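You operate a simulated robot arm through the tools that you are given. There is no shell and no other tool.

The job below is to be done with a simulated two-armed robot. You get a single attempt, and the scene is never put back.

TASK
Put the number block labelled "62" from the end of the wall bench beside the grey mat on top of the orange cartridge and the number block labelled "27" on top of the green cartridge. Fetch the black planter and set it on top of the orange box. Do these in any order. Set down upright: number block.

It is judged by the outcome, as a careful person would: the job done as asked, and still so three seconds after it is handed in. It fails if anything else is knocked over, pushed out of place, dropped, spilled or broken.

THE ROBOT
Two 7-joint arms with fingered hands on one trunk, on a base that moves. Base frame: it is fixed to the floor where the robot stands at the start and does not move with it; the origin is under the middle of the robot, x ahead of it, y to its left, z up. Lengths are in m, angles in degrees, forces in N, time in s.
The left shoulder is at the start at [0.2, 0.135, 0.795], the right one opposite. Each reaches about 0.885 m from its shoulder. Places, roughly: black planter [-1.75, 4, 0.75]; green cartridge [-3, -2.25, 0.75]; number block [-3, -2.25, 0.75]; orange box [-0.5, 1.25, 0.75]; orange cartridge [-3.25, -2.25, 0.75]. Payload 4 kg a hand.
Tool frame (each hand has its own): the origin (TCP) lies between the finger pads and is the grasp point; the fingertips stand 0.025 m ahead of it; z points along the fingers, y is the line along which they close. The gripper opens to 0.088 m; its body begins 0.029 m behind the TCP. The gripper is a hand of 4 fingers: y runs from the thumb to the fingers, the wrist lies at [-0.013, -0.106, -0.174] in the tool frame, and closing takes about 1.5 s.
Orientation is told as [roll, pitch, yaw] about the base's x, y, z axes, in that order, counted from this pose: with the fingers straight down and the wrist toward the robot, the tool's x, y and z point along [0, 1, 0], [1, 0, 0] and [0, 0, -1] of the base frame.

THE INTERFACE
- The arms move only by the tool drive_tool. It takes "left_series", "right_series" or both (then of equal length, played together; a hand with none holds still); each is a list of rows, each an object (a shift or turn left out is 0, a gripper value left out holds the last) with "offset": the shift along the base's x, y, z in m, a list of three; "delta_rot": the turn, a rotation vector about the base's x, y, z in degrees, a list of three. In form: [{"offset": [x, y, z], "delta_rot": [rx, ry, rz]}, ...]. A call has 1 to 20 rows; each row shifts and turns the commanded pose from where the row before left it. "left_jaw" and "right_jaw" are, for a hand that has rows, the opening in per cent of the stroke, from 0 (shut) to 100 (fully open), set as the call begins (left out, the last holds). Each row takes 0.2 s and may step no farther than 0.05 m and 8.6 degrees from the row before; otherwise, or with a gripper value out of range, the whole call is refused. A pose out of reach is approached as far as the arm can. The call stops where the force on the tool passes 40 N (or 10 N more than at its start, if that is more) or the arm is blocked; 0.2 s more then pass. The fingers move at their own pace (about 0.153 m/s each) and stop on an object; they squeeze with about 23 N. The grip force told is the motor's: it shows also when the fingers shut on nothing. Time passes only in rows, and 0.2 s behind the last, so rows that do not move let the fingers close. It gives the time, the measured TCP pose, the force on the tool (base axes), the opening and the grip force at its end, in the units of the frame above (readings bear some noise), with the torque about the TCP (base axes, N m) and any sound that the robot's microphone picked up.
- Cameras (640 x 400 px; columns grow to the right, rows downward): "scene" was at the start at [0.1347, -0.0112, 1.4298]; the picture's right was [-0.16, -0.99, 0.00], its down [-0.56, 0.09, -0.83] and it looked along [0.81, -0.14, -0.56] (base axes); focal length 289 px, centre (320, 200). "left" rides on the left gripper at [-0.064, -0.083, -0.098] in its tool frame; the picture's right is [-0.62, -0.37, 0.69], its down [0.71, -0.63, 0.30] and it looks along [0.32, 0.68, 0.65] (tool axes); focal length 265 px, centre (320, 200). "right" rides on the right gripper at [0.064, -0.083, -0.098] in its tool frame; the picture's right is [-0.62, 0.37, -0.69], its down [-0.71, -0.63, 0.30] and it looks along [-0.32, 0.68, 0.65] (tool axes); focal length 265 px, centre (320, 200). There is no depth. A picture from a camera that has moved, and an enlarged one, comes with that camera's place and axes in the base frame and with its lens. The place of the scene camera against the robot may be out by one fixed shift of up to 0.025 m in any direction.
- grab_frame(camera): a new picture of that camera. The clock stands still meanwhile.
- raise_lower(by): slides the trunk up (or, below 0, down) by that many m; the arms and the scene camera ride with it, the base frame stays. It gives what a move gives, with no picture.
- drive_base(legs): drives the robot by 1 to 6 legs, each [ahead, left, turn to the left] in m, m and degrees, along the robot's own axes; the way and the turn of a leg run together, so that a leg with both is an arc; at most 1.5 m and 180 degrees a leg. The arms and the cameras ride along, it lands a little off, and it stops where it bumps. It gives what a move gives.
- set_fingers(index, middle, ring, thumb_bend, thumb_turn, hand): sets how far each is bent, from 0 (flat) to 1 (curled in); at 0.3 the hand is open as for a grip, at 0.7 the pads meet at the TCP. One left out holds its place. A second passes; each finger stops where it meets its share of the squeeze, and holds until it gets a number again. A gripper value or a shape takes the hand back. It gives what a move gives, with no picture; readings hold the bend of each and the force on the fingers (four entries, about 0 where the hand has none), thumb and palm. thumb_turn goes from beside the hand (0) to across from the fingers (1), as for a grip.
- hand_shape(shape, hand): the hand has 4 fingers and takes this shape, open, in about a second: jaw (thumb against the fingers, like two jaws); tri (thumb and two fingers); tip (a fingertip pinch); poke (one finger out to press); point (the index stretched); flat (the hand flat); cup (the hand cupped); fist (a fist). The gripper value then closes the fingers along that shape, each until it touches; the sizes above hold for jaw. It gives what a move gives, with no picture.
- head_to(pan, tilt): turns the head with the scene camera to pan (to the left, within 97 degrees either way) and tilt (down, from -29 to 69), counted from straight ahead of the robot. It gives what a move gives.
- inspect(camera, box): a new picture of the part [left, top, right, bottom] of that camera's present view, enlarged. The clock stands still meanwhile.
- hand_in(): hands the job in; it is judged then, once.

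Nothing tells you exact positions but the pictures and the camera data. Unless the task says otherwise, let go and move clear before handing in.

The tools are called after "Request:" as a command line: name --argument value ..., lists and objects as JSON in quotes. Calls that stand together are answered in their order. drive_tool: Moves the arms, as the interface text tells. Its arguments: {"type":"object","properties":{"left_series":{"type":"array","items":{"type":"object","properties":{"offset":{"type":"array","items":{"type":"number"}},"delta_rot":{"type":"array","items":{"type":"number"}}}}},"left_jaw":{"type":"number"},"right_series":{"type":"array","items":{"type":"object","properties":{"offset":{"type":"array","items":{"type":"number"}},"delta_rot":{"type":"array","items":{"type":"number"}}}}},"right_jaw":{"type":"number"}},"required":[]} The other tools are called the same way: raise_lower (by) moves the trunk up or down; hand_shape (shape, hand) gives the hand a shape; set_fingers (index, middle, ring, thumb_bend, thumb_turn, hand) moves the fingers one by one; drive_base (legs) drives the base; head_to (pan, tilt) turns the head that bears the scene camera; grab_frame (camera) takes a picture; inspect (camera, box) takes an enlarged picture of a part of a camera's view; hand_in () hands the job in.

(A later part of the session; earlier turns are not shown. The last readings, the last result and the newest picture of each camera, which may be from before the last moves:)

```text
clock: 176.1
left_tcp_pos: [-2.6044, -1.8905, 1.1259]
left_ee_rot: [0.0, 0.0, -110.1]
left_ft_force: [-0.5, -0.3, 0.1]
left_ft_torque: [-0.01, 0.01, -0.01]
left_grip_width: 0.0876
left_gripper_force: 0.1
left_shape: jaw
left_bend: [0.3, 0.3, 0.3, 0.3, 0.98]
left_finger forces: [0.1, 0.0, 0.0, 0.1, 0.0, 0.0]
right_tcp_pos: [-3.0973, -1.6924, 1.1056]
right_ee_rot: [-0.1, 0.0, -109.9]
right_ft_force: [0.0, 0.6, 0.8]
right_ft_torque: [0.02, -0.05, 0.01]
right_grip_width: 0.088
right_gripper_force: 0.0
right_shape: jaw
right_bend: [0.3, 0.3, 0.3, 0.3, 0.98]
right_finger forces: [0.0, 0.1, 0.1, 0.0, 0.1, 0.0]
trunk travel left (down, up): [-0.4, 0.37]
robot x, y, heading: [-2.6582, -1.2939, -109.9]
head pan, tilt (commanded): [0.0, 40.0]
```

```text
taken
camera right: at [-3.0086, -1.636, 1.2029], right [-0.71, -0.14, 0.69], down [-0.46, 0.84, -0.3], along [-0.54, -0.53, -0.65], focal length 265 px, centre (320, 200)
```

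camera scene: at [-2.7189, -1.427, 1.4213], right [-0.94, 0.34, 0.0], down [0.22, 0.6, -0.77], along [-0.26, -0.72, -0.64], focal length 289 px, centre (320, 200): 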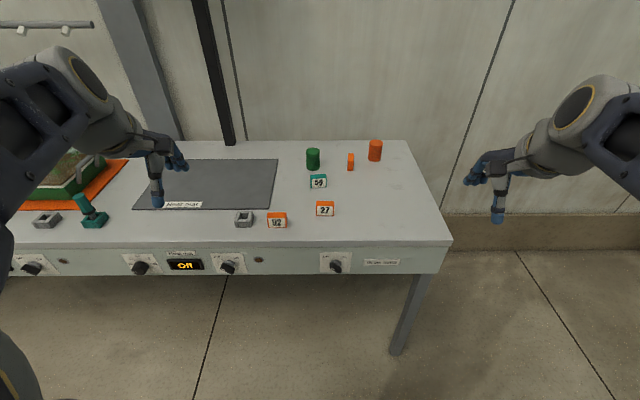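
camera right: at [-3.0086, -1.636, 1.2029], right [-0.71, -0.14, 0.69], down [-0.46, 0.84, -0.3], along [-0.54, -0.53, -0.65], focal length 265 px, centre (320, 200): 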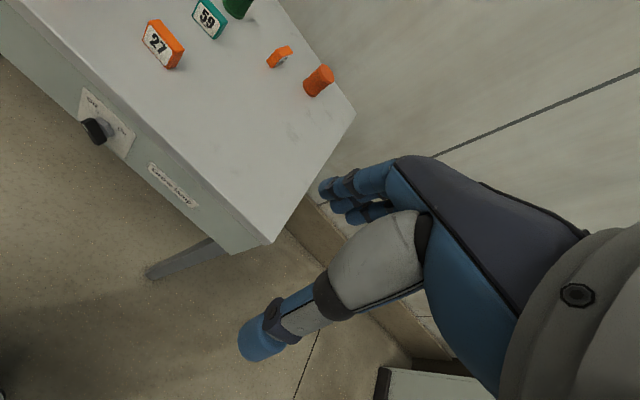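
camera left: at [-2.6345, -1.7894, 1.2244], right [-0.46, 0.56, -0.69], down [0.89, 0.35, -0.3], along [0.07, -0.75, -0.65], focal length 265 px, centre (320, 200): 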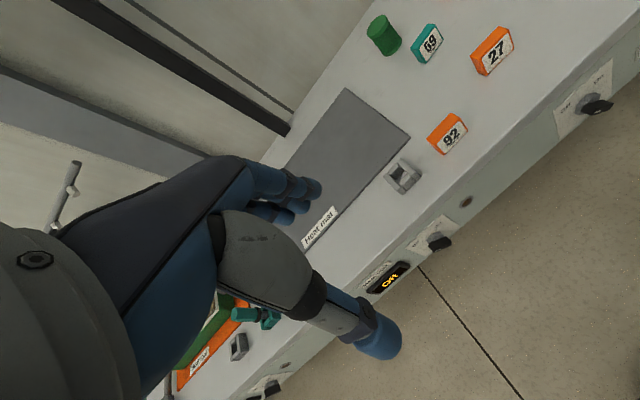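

Good vantage. I'll zoom in all three cameras to verify the number on the edge-on block and measure positions.

Request:
inspect --camera "scene" --box '[290, 130, 400, 225]'

Request:
inspect --camera "right" --box '[130, 0, 370, 130]'

Request:
inspect --camera "left" --box '[340, 0, 540, 120]'

```text
4.21 times, centred on (345, 178) of scene
camera zoom: at [-2.7189, -1.427, 1.4213], right [-0.94, 0.34, 0.0], down [0.22, 0.6, -0.77], along [-0.26, -0.72, -0.64], focal length 1217 px, centre (215, 295)
```

zoom: 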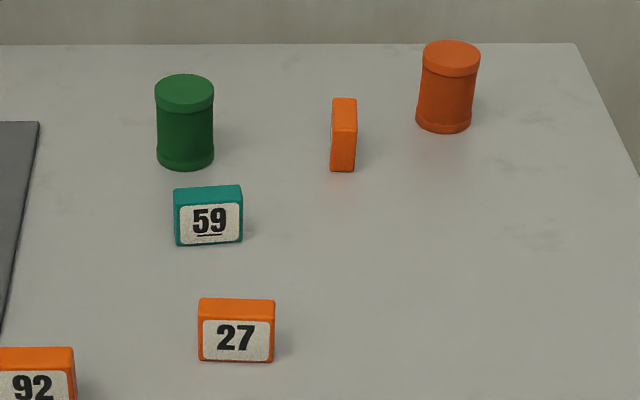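

```text
2.67 times, centred on (250, 65) of right
camera zoom: at [-3.0086, -1.636, 1.2029], right [-0.71, -0.14, 0.69], down [-0.46, 0.84, -0.3], along [-0.54, -0.53, -0.65], focal length 708 px, centre (507, 560)
```

zoom: 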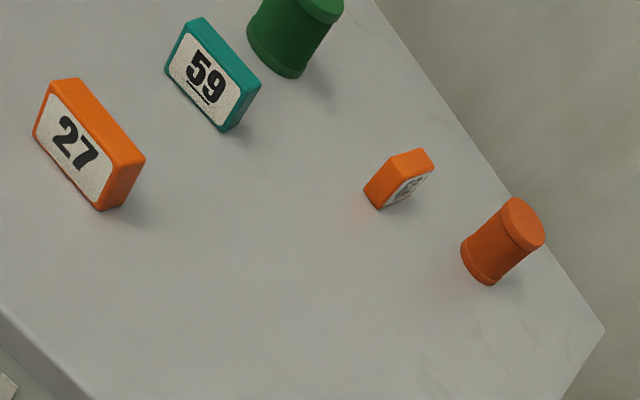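

```text
3.20 times, centred on (440, 60) of left
camera zoom: at [-2.6345, -1.7894, 1.2244], right [-0.46, 0.56, -0.69], down [0.89, 0.35, -0.3], along [0.07, -0.75, -0.65], focal length 849 px, centre (-64, 648)
```

zoom: 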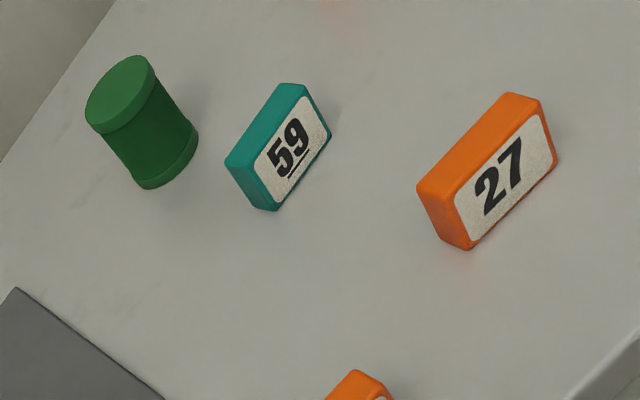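

Stereo from the two hand cameras gives: bench top z≈0.804, block 27 centre ≈[-2.945, -2.039], block tops ≈0.847. I'll move 0.2 m closer and re-check.

Request:
drive_base --legs '[[0.2, 0, 0]]'

Request:
grab_frame --camera "scene"

Request:
grab_frame --camera "left"

Request:
grab_frame --camera "right"

```text
clock: 177.7
left_tcp_pos: [-2.6722, -2.0811, 1.1254]
left_ee_rot: [0.0, 0.0, -109.9]
left_ft_force: [0.2, 0.1, 0.0]
left_ft_torque: [0.02, -0.01, -0.01]
left_grip_width: 0.0877
left_gripper_force: 0.0
left_shape: jaw
left_bend: [0.3, 0.3, 0.3, 0.3, 0.98]
left_finger forces: [0.0, 0.1, 0.0, 0.0, 0.0, 0.0]
right_tcp_pos: [-3.1672, -1.8852, 1.1069]
right_ee_rot: [0.0, 0.0, -109.9]
right_ft_force: [-0.7, 0.2, -0.1]
right_ft_torque: [-0.02, 0.0, 0.03]
right_grip_width: 0.0876
right_gripper_force: 0.0
right_shape: jaw
right_bend: [0.3, 0.3, 0.3, 0.3, 0.98]
right_finger forces: [0.0, 0.0, 0.1, 0.1, 0.1, 0.0]
trunk travel left (down, up): [-0.4, 0.37]
robot x, y, heading: [-2.7235, -1.4858, -110.1]
head pan, tilt (commanded): [0.0, 40.0]
```

```text
taken
camera scene: at [-2.7885, -1.6192, 1.4213], right [-0.94, 0.34, 0.0], down [0.22, 0.6, -0.77], along [-0.26, -0.72, -0.64], focal length 289 px, centre (320, 200)
```

scene: 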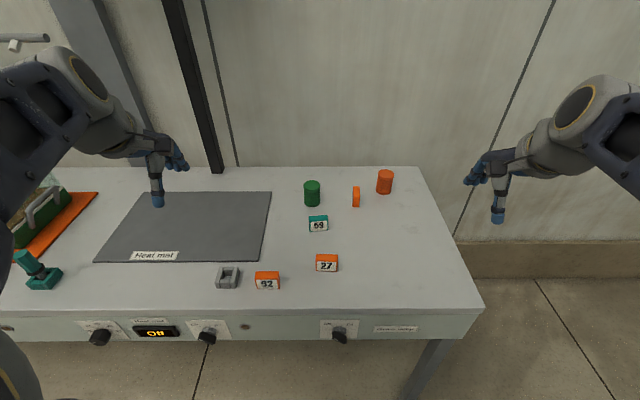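

```text
taken
camera left: at [-2.704, -1.9816, 1.2244], right [-0.46, 0.56, -0.69], down [0.89, 0.35, -0.3], along [0.07, -0.75, -0.65], focal length 265 px, centre (320, 200)
```

left: 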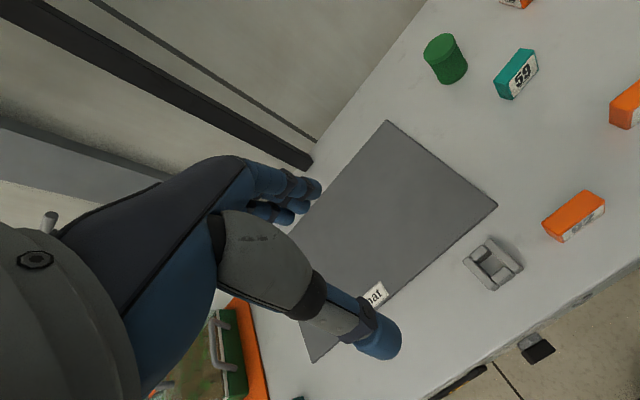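

```text
taken
camera right: at [-3.0781, -1.8282, 1.2029], right [-0.71, -0.14, 0.69], down [-0.46, 0.84, -0.3], along [-0.54, -0.53, -0.65], focal length 265 px, centre (320, 200)
```

right: 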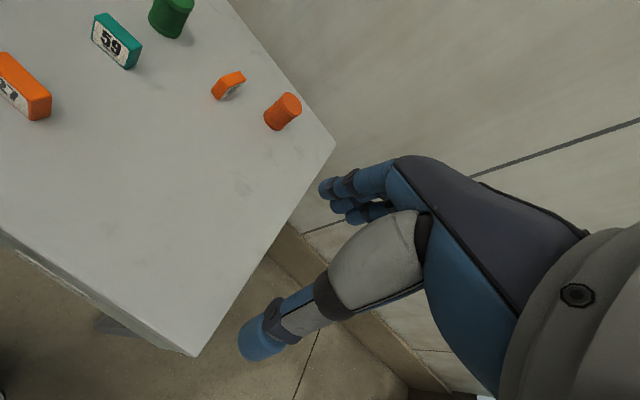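

To read the edge-on block's face, I move the left hand (high above the bench) 12 cm to the right and zoom its camera.

Request:
drive_tool --left_series '[{"offset": [-0.0376, 0.0137, 0]}, {"offset": [-0.0376, 0.0137, 0]}, {"offset": [-0.0376, 0.0137, 0]}]'

Request:
grab_frame --camera "left"

Request:
inspect --camera "left" --box '[440, 0, 620, 120]'

```text
clock: 178.5
left_tcp_pos: [-2.7856, -2.0404, 1.1262]
left_ee_rot: [0.0, 0.0, -109.8]
left_ft_force: [0.7, 0.8, -0.2]
left_ft_torque: [0.0, -0.01, 0.02]
left_grip_width: 0.0877
left_gripper_force: 0.0
left_shape: jaw
left_bend: [0.3, 0.3, 0.3, 0.3, 0.98]
left_finger forces: [0.0, 0.1, 0.1, 0.1, 0.0, 0.0]
right_tcp_pos: [-3.1668, -1.8859, 1.1062]
right_ee_rot: [-0.1, 0.1, -109.8]
right_ft_force: [-0.6, 0.5, -0.1]
right_ft_torque: [0.0, 0.03, -0.03]
right_grip_width: 0.0883
right_gripper_force: 0.0
right_shape: jaw
right_bend: [0.3, 0.3, 0.3, 0.3, 0.98]
right_finger forces: [0.1, 0.1, 0.1, 0.0, 0.1, 0.0]
trunk travel left (down, up): [-0.4, 0.37]
robot x, y, heading: [-2.7273, -1.4845, -109.7]
head pan, tilt (commanded): [0.0, 40.0]
```

```text
taken
camera left: at [-2.8173, -1.9415, 1.2247], right [-0.46, 0.56, -0.69], down [0.89, 0.35, -0.3], along [0.07, -0.75, -0.65], focal length 265 px, centre (320, 200)
```

left: 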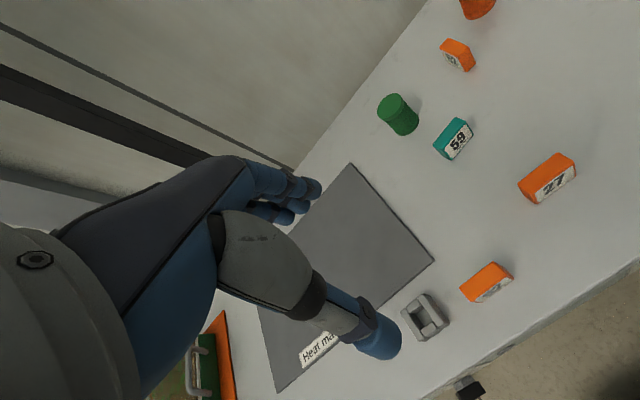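

```text
3.33 times, centred on (530, 60) of left
camera zoom: at [-2.8173, -1.9415, 1.2247], right [-0.46, 0.56, -0.69], down [0.89, 0.35, -0.3], along [0.07, -0.75, -0.65], focal length 885 px, centre (-380, 667)
```

zoom: 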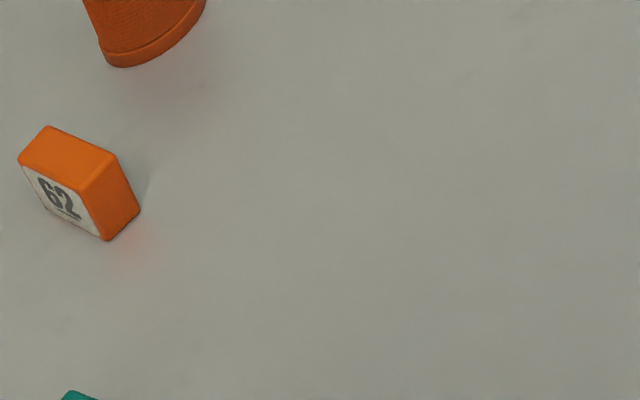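

It reads "62" (underlined, upright). Now precise zooms with both hand cameras for the cartridges and the 62 block.

Request:
inspect --camera "left" --box '[370, 0, 530, 160]'

Request:
inspect --camera "right" --box '[130, 0, 330, 140]'

Request:
inspect --camera "left" --box '[490, 120, 610, 220]'

Request:
inspect --camera "scene" --box '[290, 155, 410, 280]'

```text
2.50 times, centred on (450, 80) of left
camera zoom: at [-2.8173, -1.9415, 1.2247], right [-0.46, 0.56, -0.69], down [0.89, 0.35, -0.3], along [0.07, -0.75, -0.65], focal length 664 px, centre (-5, 500)
```

zoom: 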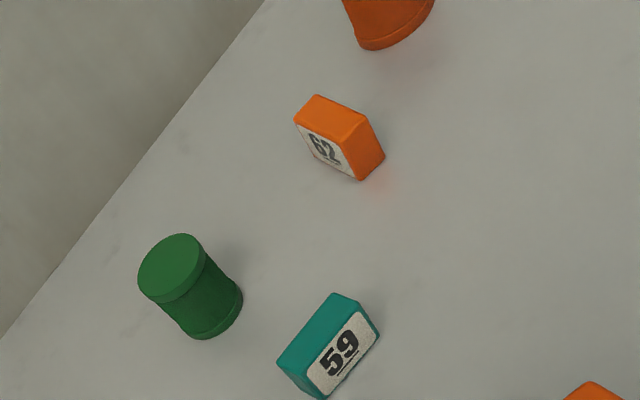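

```text
2.86 times, centred on (230, 70) of right
camera zoom: at [-3.078, -1.8283, 1.2029], right [-0.71, -0.14, 0.69], down [-0.46, 0.84, -0.3], along [-0.54, -0.53, -0.65], focal length 758 px, centre (577, 571)
```

zoom: 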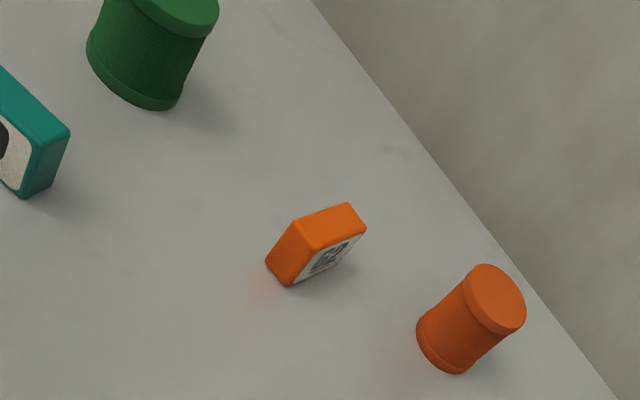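

```text
4.00 times, centred on (550, 170) of left
camera zoom: at [-2.8173, -1.9415, 1.2247], right [-0.46, 0.56, -0.69], down [0.89, 0.35, -0.3], along [0.07, -0.75, -0.65], focal length 1062 px, centre (-600, 320)
```

zoom: 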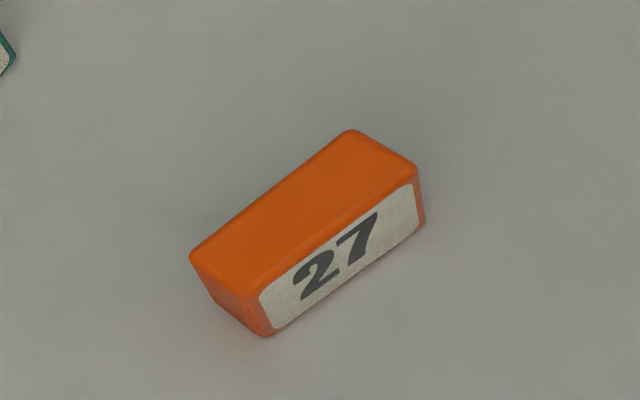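

```text
3.20 times, centred on (350, 218) of scene
camera zoom: at [-2.7883, -1.6193, 1.4213], right [-0.94, 0.34, 0.0], down [0.22, 0.6, -0.77], along [-0.26, -0.72, -0.64], focal length 925 px, centre (224, 144)
```

zoom: 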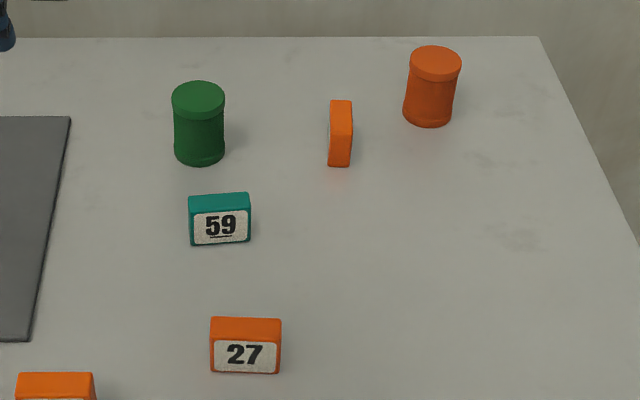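

Everything is measured: 62 centre ≈[-3.127, -2.250], green cartridge ≈[-2.994, -2.298], orange ≈[-3.243, -2.273], tops ≈0.871. I'll raise the trunk for better reach and move the left hand out of the way.

Request:
raise_lower --by 0.18

Request:
drive_tool --left_series '[{"offset": [0.047, -0.017, 0]}, {"offset": [0.047, -0.017, 0]}, {"offset": [0.047, -0.017, 0]}, {"offset": [0.047, -0.017, 0]}]'

Request:
grab_frame --camera "scene"

```text
clock: 180.5
left_tcp_pos: [-2.7859, -2.0412, 1.3064]
left_ee_rot: [0.0, -0.1, -110.0]
left_ft_force: [0.7, -0.2, 0.8]
left_ft_torque: [0.03, -0.03, 0.01]
left_grip_width: 0.0879
left_gripper_force: 0.1
left_shape: jaw
left_bend: [0.3, 0.3, 0.3, 0.3, 0.98]
left_finger forces: [0.1, 0.0, 0.0, 0.0, 0.0, 0.0]
right_tcp_pos: [-3.167, -1.8853, 1.2858]
right_ee_rot: [0.0, -0.1, -109.8]
right_ft_force: [0.8, 0.1, -0.8]
right_ft_torque: [0.01, -0.01, 0.0]
right_grip_width: 0.088
right_gripper_force: 0.0
right_shape: jaw
right_bend: [0.3, 0.3, 0.3, 0.3, 0.98]
right_finger forces: [0.1, 0.1, 0.0, 0.0, 0.0, 0.1]
trunk travel left (down, up): [-0.58, 0.19]
robot x, y, heading: [-2.7248, -1.486, -109.8]
head pan, tilt (commanded): [0.0, 40.0]
```

```text
clock: 181.5
left_tcp_pos: [-2.5967, -2.1086, 1.3094]
left_ee_rot: [0.0, 0.0, -110.0]
left_ft_force: [0.1, -0.9, 0.0]
left_ft_torque: [-0.02, 0.04, 0.01]
left_grip_width: 0.0875
left_gripper_force: 0.0
left_shape: jaw
left_bend: [0.3, 0.3, 0.3, 0.3, 0.98]
left_finger forces: [0.0, 0.0, 0.1, 0.0, 0.1, 0.0]
right_tcp_pos: [-3.1672, -1.8838, 1.2848]
right_ee_rot: [-0.1, 0.0, -109.9]
right_ft_force: [0.7, 0.0, -0.1]
right_ft_torque: [-0.02, 0.01, -0.03]
right_grip_width: 0.0879
right_gripper_force: 0.1
right_shape: jaw
right_bend: [0.3, 0.3, 0.3, 0.3, 0.98]
right_finger forces: [0.1, 0.1, 0.0, 0.1, 0.0, 0.0]
trunk travel left (down, up): [-0.58, 0.19]
robot x, y, heading: [-2.7275, -1.4867, -110.0]
head pan, tilt (commanded): [0.0, 40.0]
```

```text
taken
camera scene: at [-2.7887, -1.6189, 1.6013], right [-0.94, 0.34, 0.0], down [0.22, 0.6, -0.77], along [-0.26, -0.72, -0.64], focal length 289 px, centre (320, 200)
```

scene: 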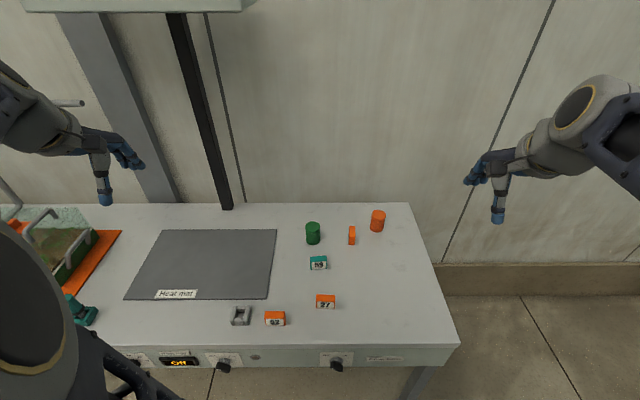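

Now the right hand moves to above block 27 (fingers down, closing front-to-back), with a small yaw to match the block.

Request:
drive_tool --right_series '[{"offset": [0.0221, -0.0155, -0.0335], "delta_rot": [0, 0, -2.3]}, {"offset": [0.0221, -0.0155, -0.0335]}, {"offset": [0.0221, -0.0155, -0.0335]}, {"offset": [0.0221, -0.0155, -0.0335]}, {"offset": [0.0221, -0.0155, -0.0335]}, {"offset": [0.0221, -0.0155, -0.0335]}, {"offset": [0.0221, -0.0155, -0.0335]}, {"offset": [0.0221, -0.0155, -0.0335]}, {"offset": [0.0221, -0.0155, -0.0335]}, {"offset": [0.0221, -0.0155, -0.0335]}]' --right_jaw 100

Request:
grab_frame --camera "scene"

Request:
grab_frame --camera "right"

Request:
grab_frame --camera "left"

```text
clock: 183.7
left_tcp_pos: [-2.5966, -2.1101, 1.3097]
left_ee_rot: [-0.1, 0.1, -110.0]
left_ft_force: [0.3, 0.5, 0.4]
left_ft_torque: [-0.01, 0.01, 0.03]
left_grip_width: 0.0875
left_gripper_force: 0.0
left_shape: jaw
left_bend: [0.3, 0.3, 0.3, 0.3, 0.98]
left_finger forces: [0.0, 0.1, 0.1, 0.0, 0.0, 0.1]
right_tcp_pos: [-2.9495, -2.038, 0.9559]
right_ee_rot: [0.1, -0.1, -112.1]
right_ft_force: [-0.3, 0.3, -0.5]
right_ft_torque: [-0.01, 0.02, 0.02]
right_grip_width: 0.088
right_gripper_force: 0.1
right_shape: jaw
right_bend: [0.3, 0.3, 0.3, 0.3, 0.98]
right_finger forces: [0.0, 0.0, 0.0, 0.1, 0.0, 0.0]
right hand out of reach, approached as far as the arm can: row 6, 7
trunk travel left (down, up): [-0.58, 0.19]
robot x, y, heading: [-2.7277, -1.485, -110.0]
head pan, tilt (commanded): [0.0, 40.0]
```

```text
taken
camera scene: at [-2.7884, -1.6188, 1.6014], right [-0.94, 0.34, 0.0], down [0.22, 0.6, -0.77], along [-0.26, -0.72, -0.64], focal length 289 px, centre (320, 200)
```

scene: 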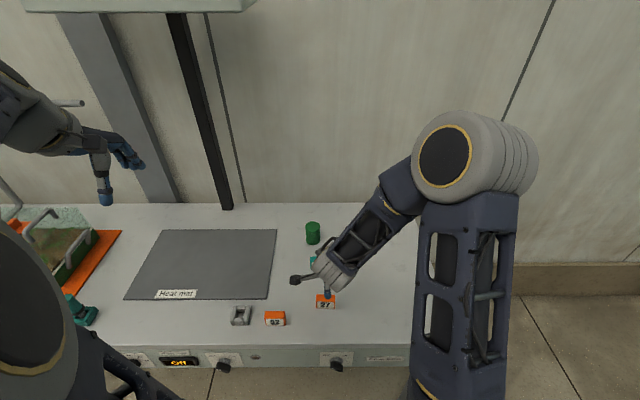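

```text
taken
camera right: at [-2.8584, -1.9859, 1.0521], right [-0.71, -0.11, 0.69], down [-0.42, 0.85, -0.31], along [-0.56, -0.51, -0.65], focal length 265 px, centre (320, 200)
```

right: 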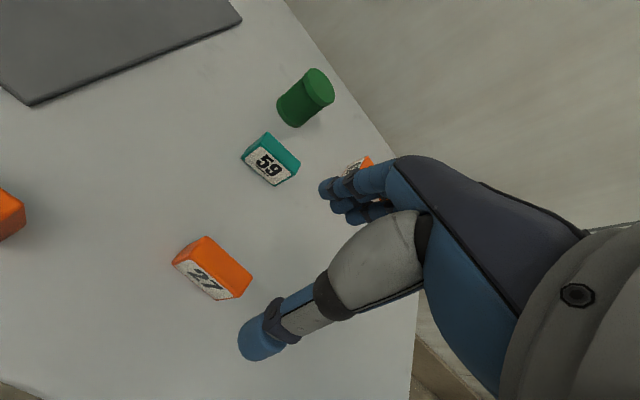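

```text
taken
camera left: at [-2.6282, -2.0093, 1.4075], right [-0.46, 0.56, -0.69], down [0.89, 0.35, -0.3], along [0.07, -0.75, -0.65], focal length 265 px, centre (320, 200)
```

left: 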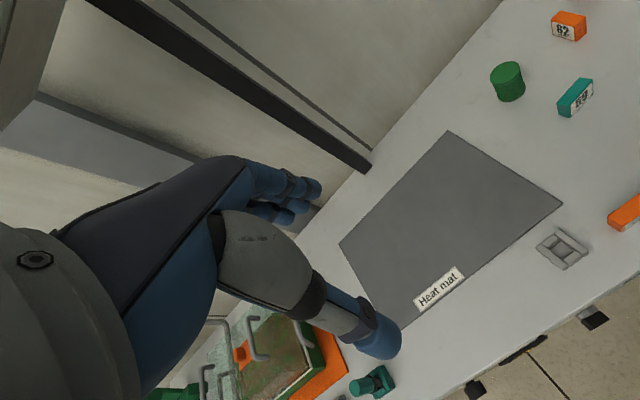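

The hand is above block 27. I'll zoom to check alignment before descending.

Request:
inspect --camera "right" --box '[150, 210, 290, 330]'

Request:
inspect --camera "scene" --box '[270, 210, 390, 320]'

```text
3.33 times, centred on (220, 270) of right
camera zoom: at [-2.8584, -1.9859, 1.0521], right [-0.71, -0.11, 0.69], down [-0.42, 0.85, -0.31], along [-0.56, -0.51, -0.65], focal length 885 px, centre (653, -33)
```

zoom: 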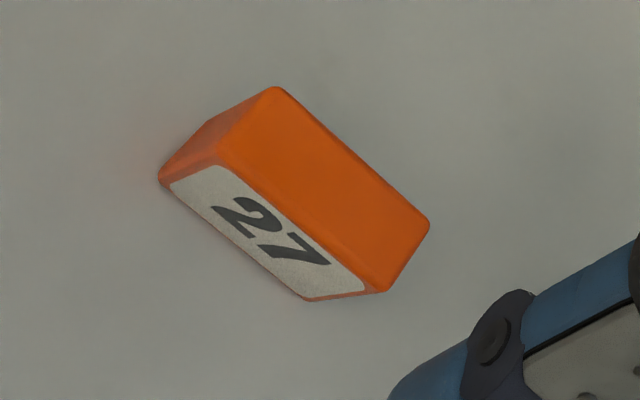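

```text
3.64 times, centred on (330, 265) of scene
camera zoom: at [-2.7884, -1.6188, 1.6014], right [-0.94, 0.34, 0.0], down [0.22, 0.6, -0.77], along [-0.26, -0.72, -0.64], focal length 1051 px, centre (284, -36)
```

zoom: 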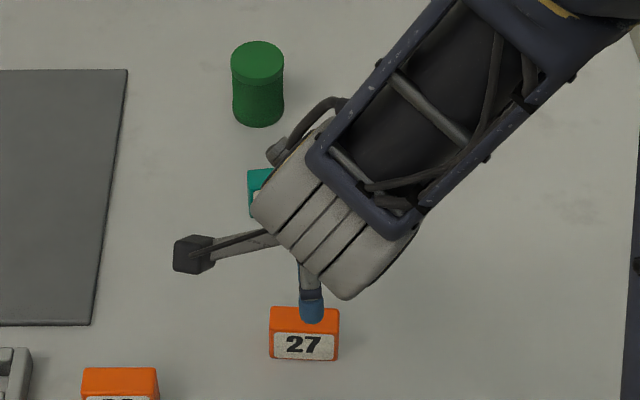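

Alignment agrees within 2 mm. I descend to just around the block's top and check.

Request:
drive_tool --right_series '[{"offset": [0.0005, -0.0003, -0.018]}, {"offset": [0.0005, -0.0003, -0.018]}, {"offset": [0, 0, -0.018]}, {"offset": [0, 0, -0.018]}, {"offset": [0, 0, -0.018]}]'

Request:
grab_frame --camera "right"

Request:
inspect --camera "scene" --box '[270, 230, 390, 340]'

```text
clock: 184.9
left_tcp_pos: [-2.5969, -2.109, 1.3093]
left_ee_rot: [0.0, 0.0, -110.1]
left_ft_force: [0.3, 0.1, 0.5]
left_ft_torque: [-0.02, 0.01, 0.02]
left_grip_width: 0.0877
left_gripper_force: 0.0
left_shape: jaw
left_bend: [0.3, 0.3, 0.3, 0.3, 0.98]
left_finger forces: [0.0, 0.1, 0.0, 0.1, 0.1, 0.0]
right_tcp_pos: [-2.9489, -2.0376, 0.8669]
right_ee_rot: [0.0, 0.1, -112.2]
right_ft_force: [-0.5, 0.5, -0.3]
right_ft_torque: [-0.05, 0.0, -0.03]
right_grip_width: 0.0881
right_gripper_force: 0.0
right_shape: jaw
right_bend: [0.3, 0.3, 0.3, 0.3, 0.98]
right_finger forces: [0.0, 0.0, 0.1, 0.0, 0.0, 0.1]
trunk travel left (down, up): [-0.58, 0.19]
robot x, y, heading: [-2.7243, -1.4858, -109.9]
head pan, tilt (commanded): [0.0, 40.0]
```

```text
taken
camera right: at [-2.8576, -1.985, 0.9634], right [-0.71, -0.11, 0.69], down [-0.42, 0.85, -0.31], along [-0.56, -0.51, -0.65], focal length 265 px, centre (320, 200)
```

right: 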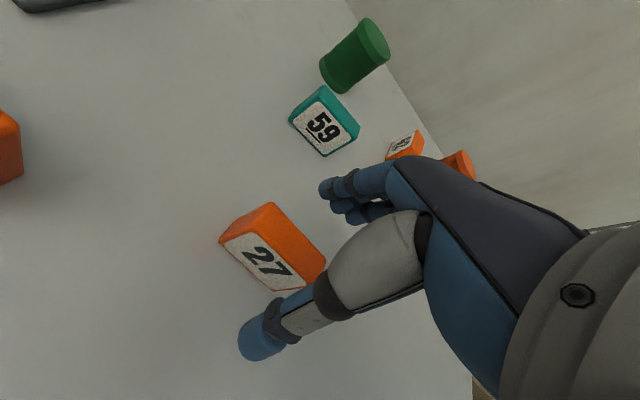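

```text
3.64 times, centred on (330, 285) of scene
camera zoom: at [-2.7884, -1.6191, 1.6014], right [-0.94, 0.34, 0.0], down [0.22, 0.6, -0.77], along [-0.26, -0.72, -0.64], focal length 1051 px, centre (284, -109)
```

zoom: 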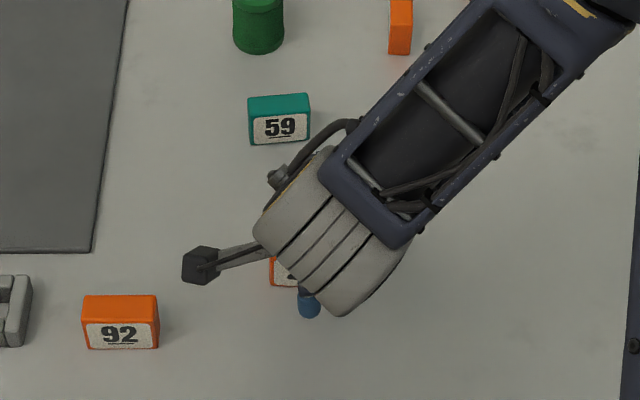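

Clear on both sides. I make the final descent so the fingertips sit just above the bench.

Request:
drive_tool --right_series '[{"offset": [0.0012, -0.0006, -0.01]}, {"offset": [0.0012, -0.0006, -0.01]}, {"offset": [0.0012, -0.0005, -0.01]}, {}]'

Request:
grab_frame --camera "right"

```text
clock: 185.9
left_tcp_pos: [-2.5971, -2.1098, 1.3083]
left_ee_rot: [0.0, 0.0, -109.9]
left_ft_force: [-0.2, -0.4, -0.1]
left_ft_torque: [-0.01, 0.01, -0.01]
left_grip_width: 0.0875
left_gripper_force: 0.1
left_shape: jaw
left_bend: [0.3, 0.3, 0.3, 0.3, 0.98]
left_finger forces: [0.1, 0.0, 0.1, 0.0, 0.0, 0.0]
right_tcp_pos: [-2.9447, -2.0403, 0.8343]
right_ee_rot: [0.0, 0.0, -112.1]
right_ft_force: [0.1, -0.2, 0.1]
right_ft_torque: [0.03, 0.0, -0.02]
right_grip_width: 0.088
right_gripper_force: 0.0
right_shape: jaw
right_bend: [0.3, 0.3, 0.3, 0.3, 0.98]
right_finger forces: [0.0, 0.0, 0.0, 0.1, 0.0, 0.0]
trunk travel left (down, up): [-0.58, 0.19]
robot x, y, heading: [-2.7261, -1.487, -109.8]
head pan, tilt (commanded): [0.0, 40.0]
```

```text
taken
camera right: at [-2.8539, -1.9871, 0.9321], right [-0.71, -0.11, 0.69], down [-0.42, 0.85, -0.3], along [-0.56, -0.51, -0.65], focal length 265 px, centre (320, 200)
```

right: 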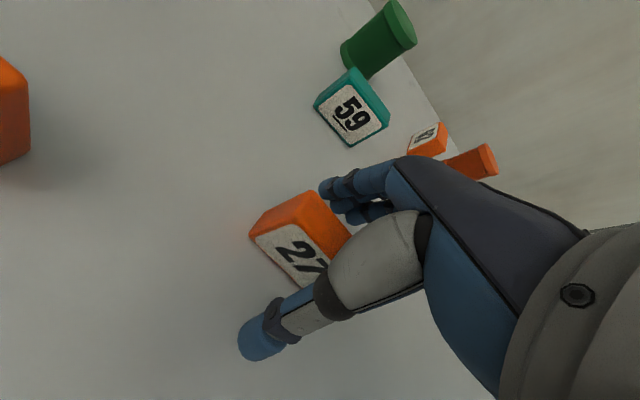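

TCP is centred on the block at z≈0.834. I close in two stages.

Request:
drive_tool --right_series '[{}, {}, {}, {}]' --right_jaw 35

Request:
grab_frame --camera "right"

```text
clock: 186.9
left_tcp_pos: [-2.5979, -2.109, 1.3087]
left_ee_rot: [0.0, 0.0, -109.9]
left_ft_force: [0.0, -0.6, -0.3]
left_ft_torque: [-0.01, 0.0, -0.01]
left_grip_width: 0.0877
left_gripper_force: 0.1
left_shape: jaw
left_bend: [0.3, 0.3, 0.3, 0.3, 0.98]
left_finger forces: [0.0, 0.0, 0.0, 0.0, 0.0, 0.0]
right_tcp_pos: [-2.9452, -2.0409, 0.8348]
right_ee_rot: [-0.1, 0.0, -112.3]
right_ft_force: [-0.2, -0.5, -0.3]
right_ft_torque: [0.01, 0.03, 0.0]
right_grip_width: 0.0311
right_gripper_force: 0.0
right_shape: jaw
right_bend: [0.74, 0.51, 0.48, 0.73, 1.0]
right_finger forces: [0.0, 0.0, 0.1, 0.0, 0.1, 0.0]
trunk travel left (down, up): [-0.58, 0.19]
robot x, y, heading: [-2.7268, -1.4871, -109.9]
head pan, tilt (commanded): [0.0, 40.0]
```

```text
taken
camera right: at [-2.8539, -1.9871, 0.9322], right [-0.71, -0.11, 0.69], down [-0.42, 0.85, -0.3], along [-0.56, -0.51, -0.65], focal length 265 px, centre (320, 200)
```

right: 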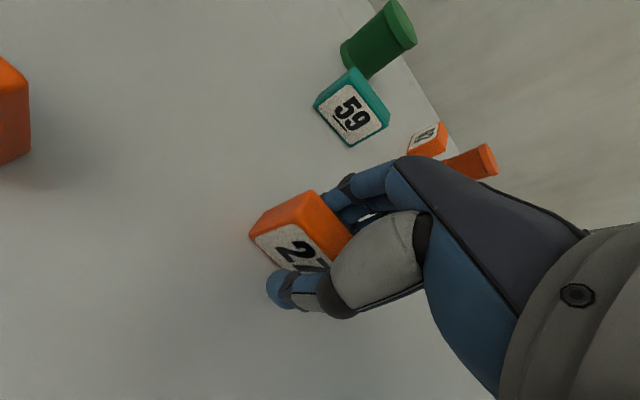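

No contact yet; I continue closing fully.

Request:
drive_tool --right_series '[{}, {}, {}, {}, {}, {}, {}]' --right_jaw 0

Request:
grab_frame --camera "right"

Request:
inspect --camera "right" --box '[230, 150, 430, 320]'

```text
clock: 188.5
left_tcp_pos: [-2.5977, -2.1104, 1.3089]
left_ee_rot: [0.1, 0.0, -110.0]
left_ft_force: [0.5, -0.7, -0.8]
left_ft_torque: [0.03, -0.01, 0.03]
left_grip_width: 0.0877
left_gripper_force: 0.1
left_shape: jaw
left_bend: [0.3, 0.3, 0.3, 0.3, 0.98]
left_finger forces: [0.0, 0.1, 0.0, 0.1, 0.0, 0.1]
right_tcp_pos: [-2.9442, -2.0408, 0.8337]
right_ee_rot: [0.1, 0.1, -112.2]
right_ft_force: [0.1, -0.4, -0.2]
right_ft_torque: [0.03, 0.0, -0.02]
right_grip_width: 0.0168
right_gripper_force: 22.9
right_shape: jaw
right_bend: [0.73, 0.6, 0.6, 0.75, 1.0]
right_finger forces: [12.6, 5.7, 2.5, 0.1, 20.9, 0.0]
trunk travel left (down, up): [-0.58, 0.19]
robot x, y, heading: [-2.7235, -1.484, -109.9]
head pan, tilt (commanded): [0.0, 40.0]
```

```text
taken
camera right: at [-2.8539, -1.9871, 0.9322], right [-0.71, -0.11, 0.69], down [-0.42, 0.85, -0.3], along [-0.56, -0.51, -0.65], focal length 265 px, centre (320, 200)
```

right: 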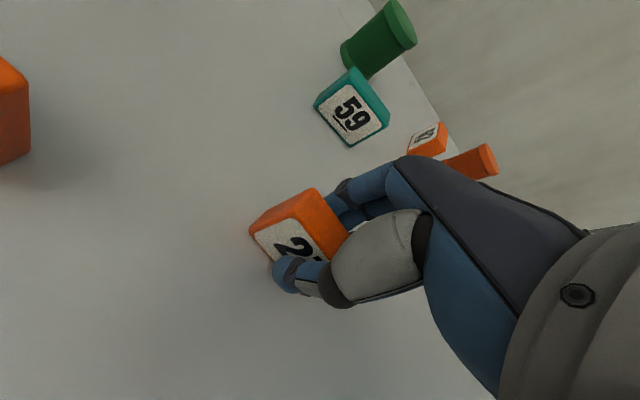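

```text
2.35 times, centred on (330, 235) of right
camera zoom: at [-2.8539, -1.9871, 0.9322], right [-0.71, -0.11, 0.69], down [-0.42, 0.85, -0.3], along [-0.56, -0.51, -0.65], focal length 624 px, centre (296, 118)
```

zoom: 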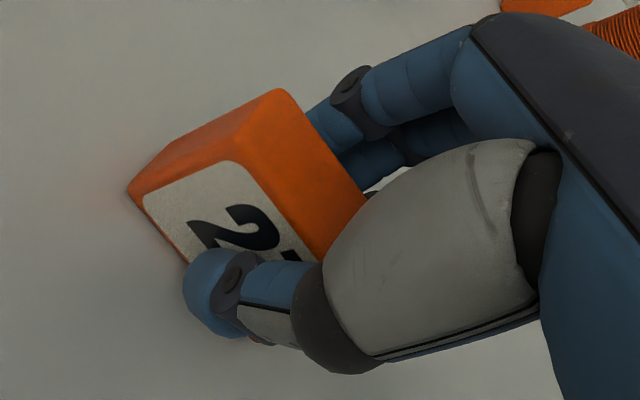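

Block 27 is gripped by all fingers and the thumb. I lift it and check.

Request:
drive_tool --right_series '[{"offset": [0, 0, 0.01]}, {"offset": [0, 0, 0.02]}, {"offset": [0, 0, 0.03]}, {"offset": [0, 0, 0.04]}, {"offset": [0, 0, 0.03]}]'

Request:
grab_frame --camera "right"

Request:
inspect --camera "right" --box '[230, 150, 430, 320]'

Request:
grab_frame --camera "scene"

```text
clock: 189.7
left_tcp_pos: [-2.5973, -2.1104, 1.3093]
left_ee_rot: [0.1, 0.0, -109.9]
left_ft_force: [0.1, -0.7, 0.4]
left_ft_torque: [-0.03, -0.02, -0.04]
left_grip_width: 0.088
left_gripper_force: 0.1
left_shape: jaw
left_bend: [0.3, 0.3, 0.3, 0.3, 0.98]
left_finger forces: [0.0, 0.0, 0.0, 0.1, 0.0, 0.0]
right_tcp_pos: [-2.9448, -2.0414, 0.9651]
right_ee_rot: [0.1, 0.0, -112.1]
right_ft_force: [-0.3, -0.2, 0.8]
right_ft_torque: [-0.01, 0.01, 0.03]
right_grip_width: 0.0165
right_gripper_force: 23.3
right_shape: jaw
right_bend: [0.73, 0.6, 0.61, 0.75, 1.0]
right_finger forces: [12.6, 5.6, 2.6, 0.0, 20.9, 0.0]
trunk travel left (down, up): [-0.58, 0.19]
robot x, y, heading: [-2.7294, -1.4889, -109.8]
head pan, tilt (commanded): [0.0, 40.0]
```

```text
taken
camera right: at [-2.8529, -1.988, 1.0628], right [-0.71, -0.11, 0.69], down [-0.42, 0.85, -0.3], along [-0.56, -0.51, -0.66], focal length 265 px, centre (320, 200)
```

right: 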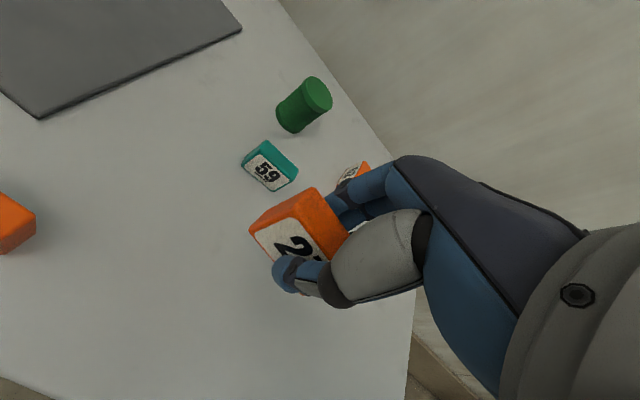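

```text
2.35 times, centred on (330, 235) of right
camera zoom: at [-2.8529, -1.988, 1.0628], right [-0.71, -0.11, 0.69], down [-0.42, 0.85, -0.3], along [-0.56, -0.51, -0.66], focal length 624 px, centre (296, 118)
```

zoom: 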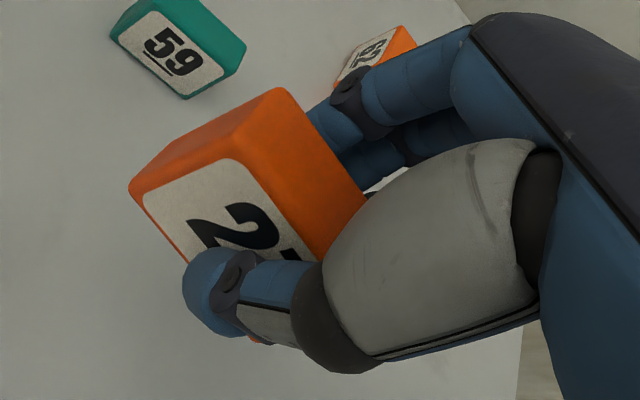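

```text
taken
camera scene: at [-2.7887, -1.6195, 1.6012], right [-0.94, 0.34, 0.0], down [0.22, 0.6, -0.77], along [-0.26, -0.72, -0.64], focal length 289 px, centre (320, 200)
```

scene: 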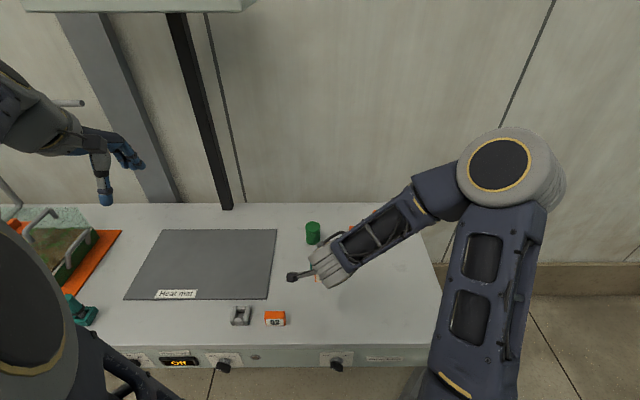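

Block 27 is secure. I'll refine the green cartridge's position from this camera before moving over it.

Request:
inspect --camera "right" --box '[255, 60, 355, 150]'

```text
4.44 times, centred on (305, 105) of right
camera zoom: at [-2.8529, -1.988, 1.0628], right [-0.71, -0.11, 0.69], down [-0.42, 0.85, -0.3], along [-0.56, -0.51, -0.66], focal length 1180 px, centre (387, 622)
```

zoom: 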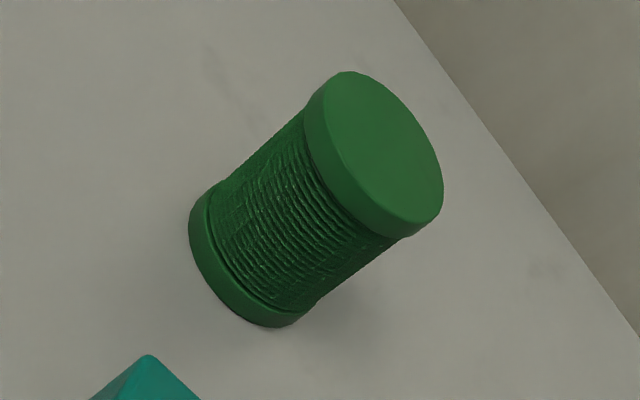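

Green cartridge top centre ≈[-2.9945, -2.2965], z≈0.868. I carry block 27 over it at a safe height.

Request:
drive_tool --right_series '[{"offset": [0, 0, 0.03]}, {"offset": [-0.0083, -0.0425, 0.002]}, {"offset": [-0.0083, -0.0425, 0]}, {"offset": [-0.0083, -0.0425, 0]}, {"offset": [-0.0083, -0.0425, 0]}, {"offset": [-0.0083, -0.0425, 0]}, {"offset": [-0.0083, -0.0425, 0]}, {}]'

Request:
grab_frame --camera "right"

Request:
grab_frame --camera "left"

Request:
grab_frame --camera "scene"

```text
clock: 191.5
left_tcp_pos: [-2.5979, -2.109, 1.3087]
left_ee_rot: [0.0, 0.0, -110.0]
left_ft_force: [-0.1, -1.0, 0.2]
left_ft_torque: [-0.03, 0.01, 0.03]
left_grip_width: 0.0879
left_gripper_force: 0.0
left_shape: jaw
left_bend: [0.3, 0.3, 0.3, 0.3, 0.98]
left_finger forces: [0.0, 0.0, 0.1, 0.1, 0.1, 0.0]
right_tcp_pos: [-2.9959, -2.2956, 0.9975]
right_ee_rot: [0.0, 0.0, -112.2]
right_ft_force: [-0.1, -0.7, -0.2]
right_ft_torque: [0.01, -0.04, 0.01]
right_grip_width: 0.0163
right_gripper_force: 23.5
right_shape: jaw
right_bend: [0.73, 0.6, 0.61, 0.75, 1.0]
right_finger forces: [12.8, 5.7, 2.6, 0.1, 21.0, 0.0]
trunk travel left (down, up): [-0.58, 0.19]
robot x, y, heading: [-2.7294, -1.4828, -109.7]
head pan, tilt (commanded): [0.0, 40.0]
```

```text
taken
camera right: at [-2.9052, -2.2429, 1.0952], right [-0.71, -0.11, 0.69], down [-0.42, 0.85, -0.3], along [-0.56, -0.51, -0.65], focal length 265 px, centre (320, 200)
```

right: 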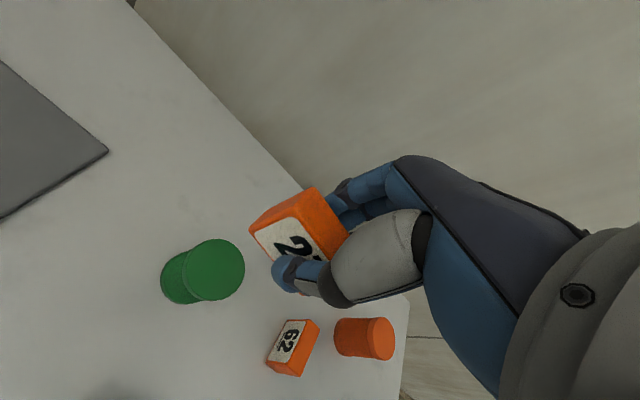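

```text
taken
camera left: at [-2.6282, -2.0097, 1.4074], right [-0.46, 0.56, -0.69], down [0.89, 0.35, -0.3], along [0.07, -0.75, -0.65], focal length 265 px, centre (320, 200)
```

left: 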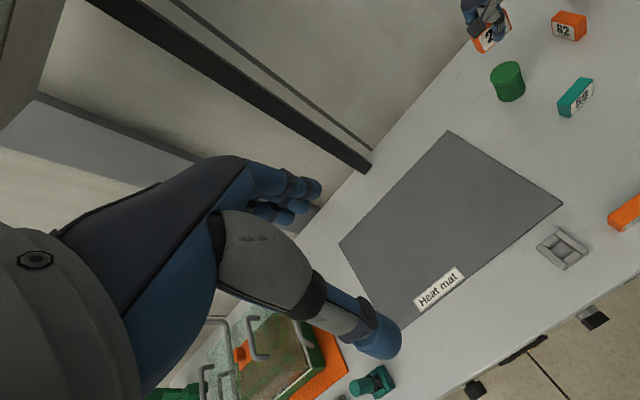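

```text
taken
camera scene: at [-2.7885, -1.6192, 1.6013], right [-0.94, 0.34, 0.0], down [0.22, 0.6, -0.77], along [-0.26, -0.72, -0.64], focal length 289 px, centre (320, 200)
```

scene: 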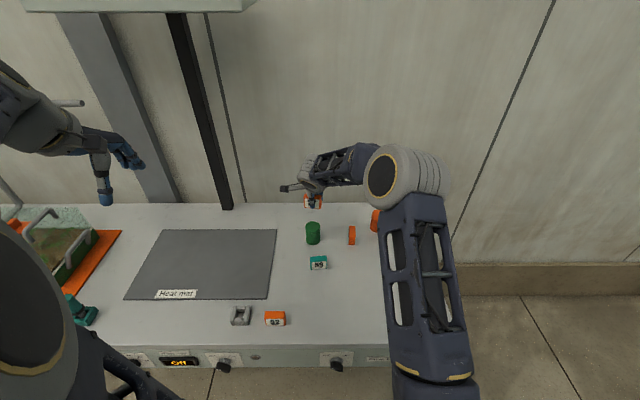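

From here the hand camera sees the cartridge tops from above. I'll zoom to measure them.

Request:
inspect --camera "right" --box '[150, 220, 270, 320]'

Request:
inspect --camera "right" --box '[255, 300, 405, 390]'

```text
4.00 times, centred on (210, 270) of right
camera zoom: at [-2.9052, -2.2429, 1.0952], right [-0.71, -0.11, 0.69], down [-0.42, 0.85, -0.3], along [-0.56, -0.51, -0.65], focal length 1062 px, centre (760, -80)
```

zoom: 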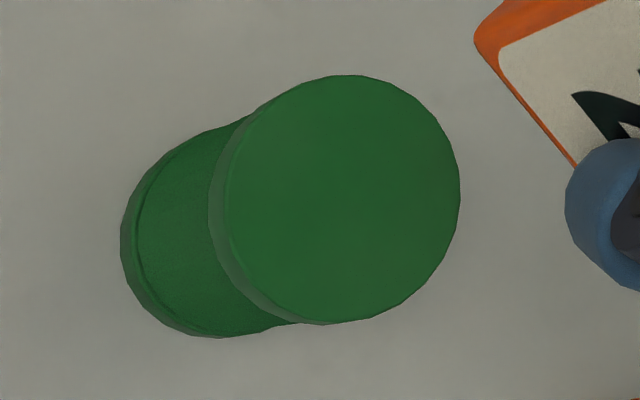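

```text
4.27 times, centred on (330, 345) of right
camera zoom: at [-2.9052, -2.2429, 1.0952], right [-0.71, -0.11, 0.69], down [-0.42, 0.85, -0.3], along [-0.56, -0.51, -0.65], focal length 1132 px, centre (277, -419)
```

zoom: 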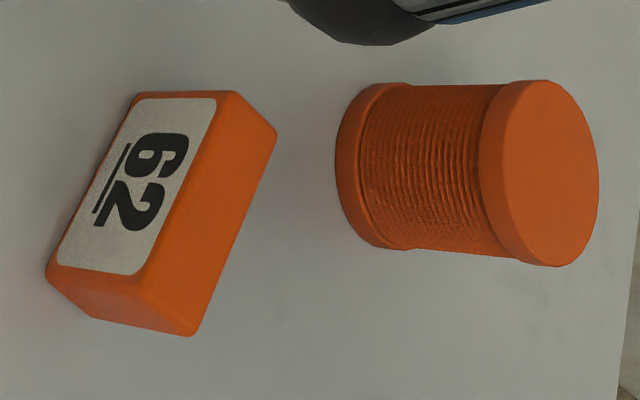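

Green top centre measured at [-2.994, -2.298]; tiny correction and descend to just above it.

Request:
drive_tool --right_series '[{"offset": [-0.0006, -0.0014, -0.02]}, {"offset": [-0.0006, -0.0014, -0.02]}, {"offset": [0, 0, -0.02]}, {"offset": [0, 0, -0.015]}, {"offset": [0, 0, -0.01]}, {}]'

Request:
grab_frame --camera "right"

Request:
inspect --camera "left" --box '[430, 0, 590, 120]'

Request:
inspect --camera "scene" --box '[270, 180, 370, 260]'

```text
clock: 192.9
left_tcp_pos: [-2.5981, -2.1102, 1.3083]
left_ee_rot: [0.0, -0.1, -109.9]
left_ft_force: [0.6, -0.4, -0.5]
left_ft_torque: [0.03, 0.0, 0.01]
left_grip_width: 0.0875
left_gripper_force: 0.0
left_shape: jaw
left_bend: [0.3, 0.3, 0.3, 0.3, 0.98]
left_finger forces: [0.1, 0.0, 0.1, 0.0, 0.0, 0.0]
right_tcp_pos: [-2.9979, -2.2977, 0.9121]
right_ee_rot: [0.1, 0.0, -112.2]
right_ft_force: [0.8, -0.4, -0.2]
right_ft_torque: [0.04, 0.0, 0.0]
right_grip_width: 0.0165
right_gripper_force: 23.2
right_shape: jaw
right_bend: [0.73, 0.6, 0.61, 0.75, 1.0]
right_finger forces: [13.0, 5.5, 2.6, 0.0, 21.0, 0.0]
trunk travel left (down, up): [-0.58, 0.19]
robot x, y, heading: [-2.7268, -1.4844, -109.9]
head pan, tilt (commanded): [0.0, 40.0]
```

```text
taken
camera right: at [-2.9055, -2.2438, 1.0088], right [-0.71, -0.11, 0.69], down [-0.42, 0.85, -0.3], along [-0.56, -0.51, -0.65], focal length 265 px, centre (320, 200)
```

right: 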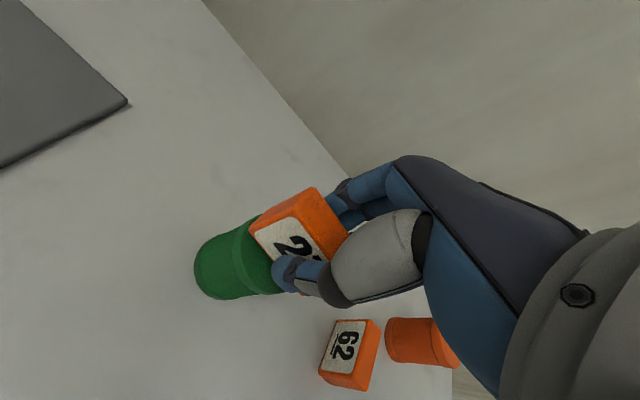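

```text
3.33 times, centred on (510, 60) of left
camera zoom: at [-2.6283, -2.0097, 1.4073], right [-0.46, 0.56, -0.69], down [0.89, 0.35, -0.3], along [0.07, -0.75, -0.65], focal length 885 px, centre (-313, 667)
```

zoom: 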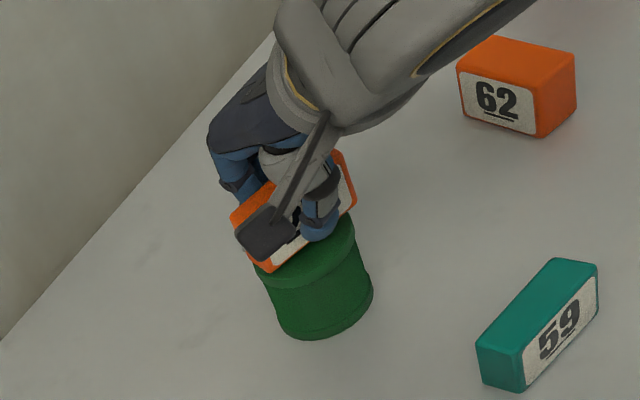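

```text
5.00 times, centred on (320, 220) of scene
camera zoom: at [-2.7885, -1.6193, 1.6013], right [-0.94, 0.34, 0.0], down [0.22, 0.6, -0.77], along [-0.26, -0.72, -0.64], focal length 1445 px, centre (320, 100)
```

zoom: 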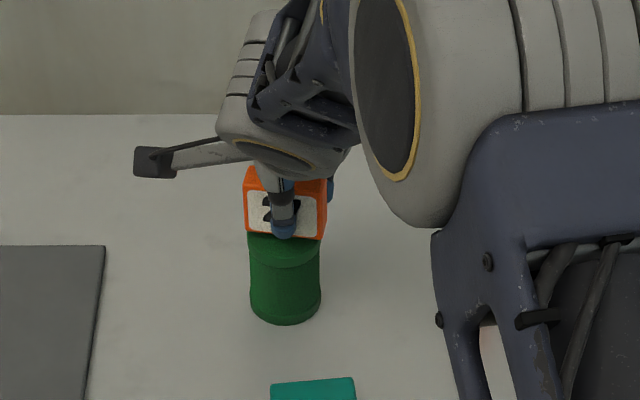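

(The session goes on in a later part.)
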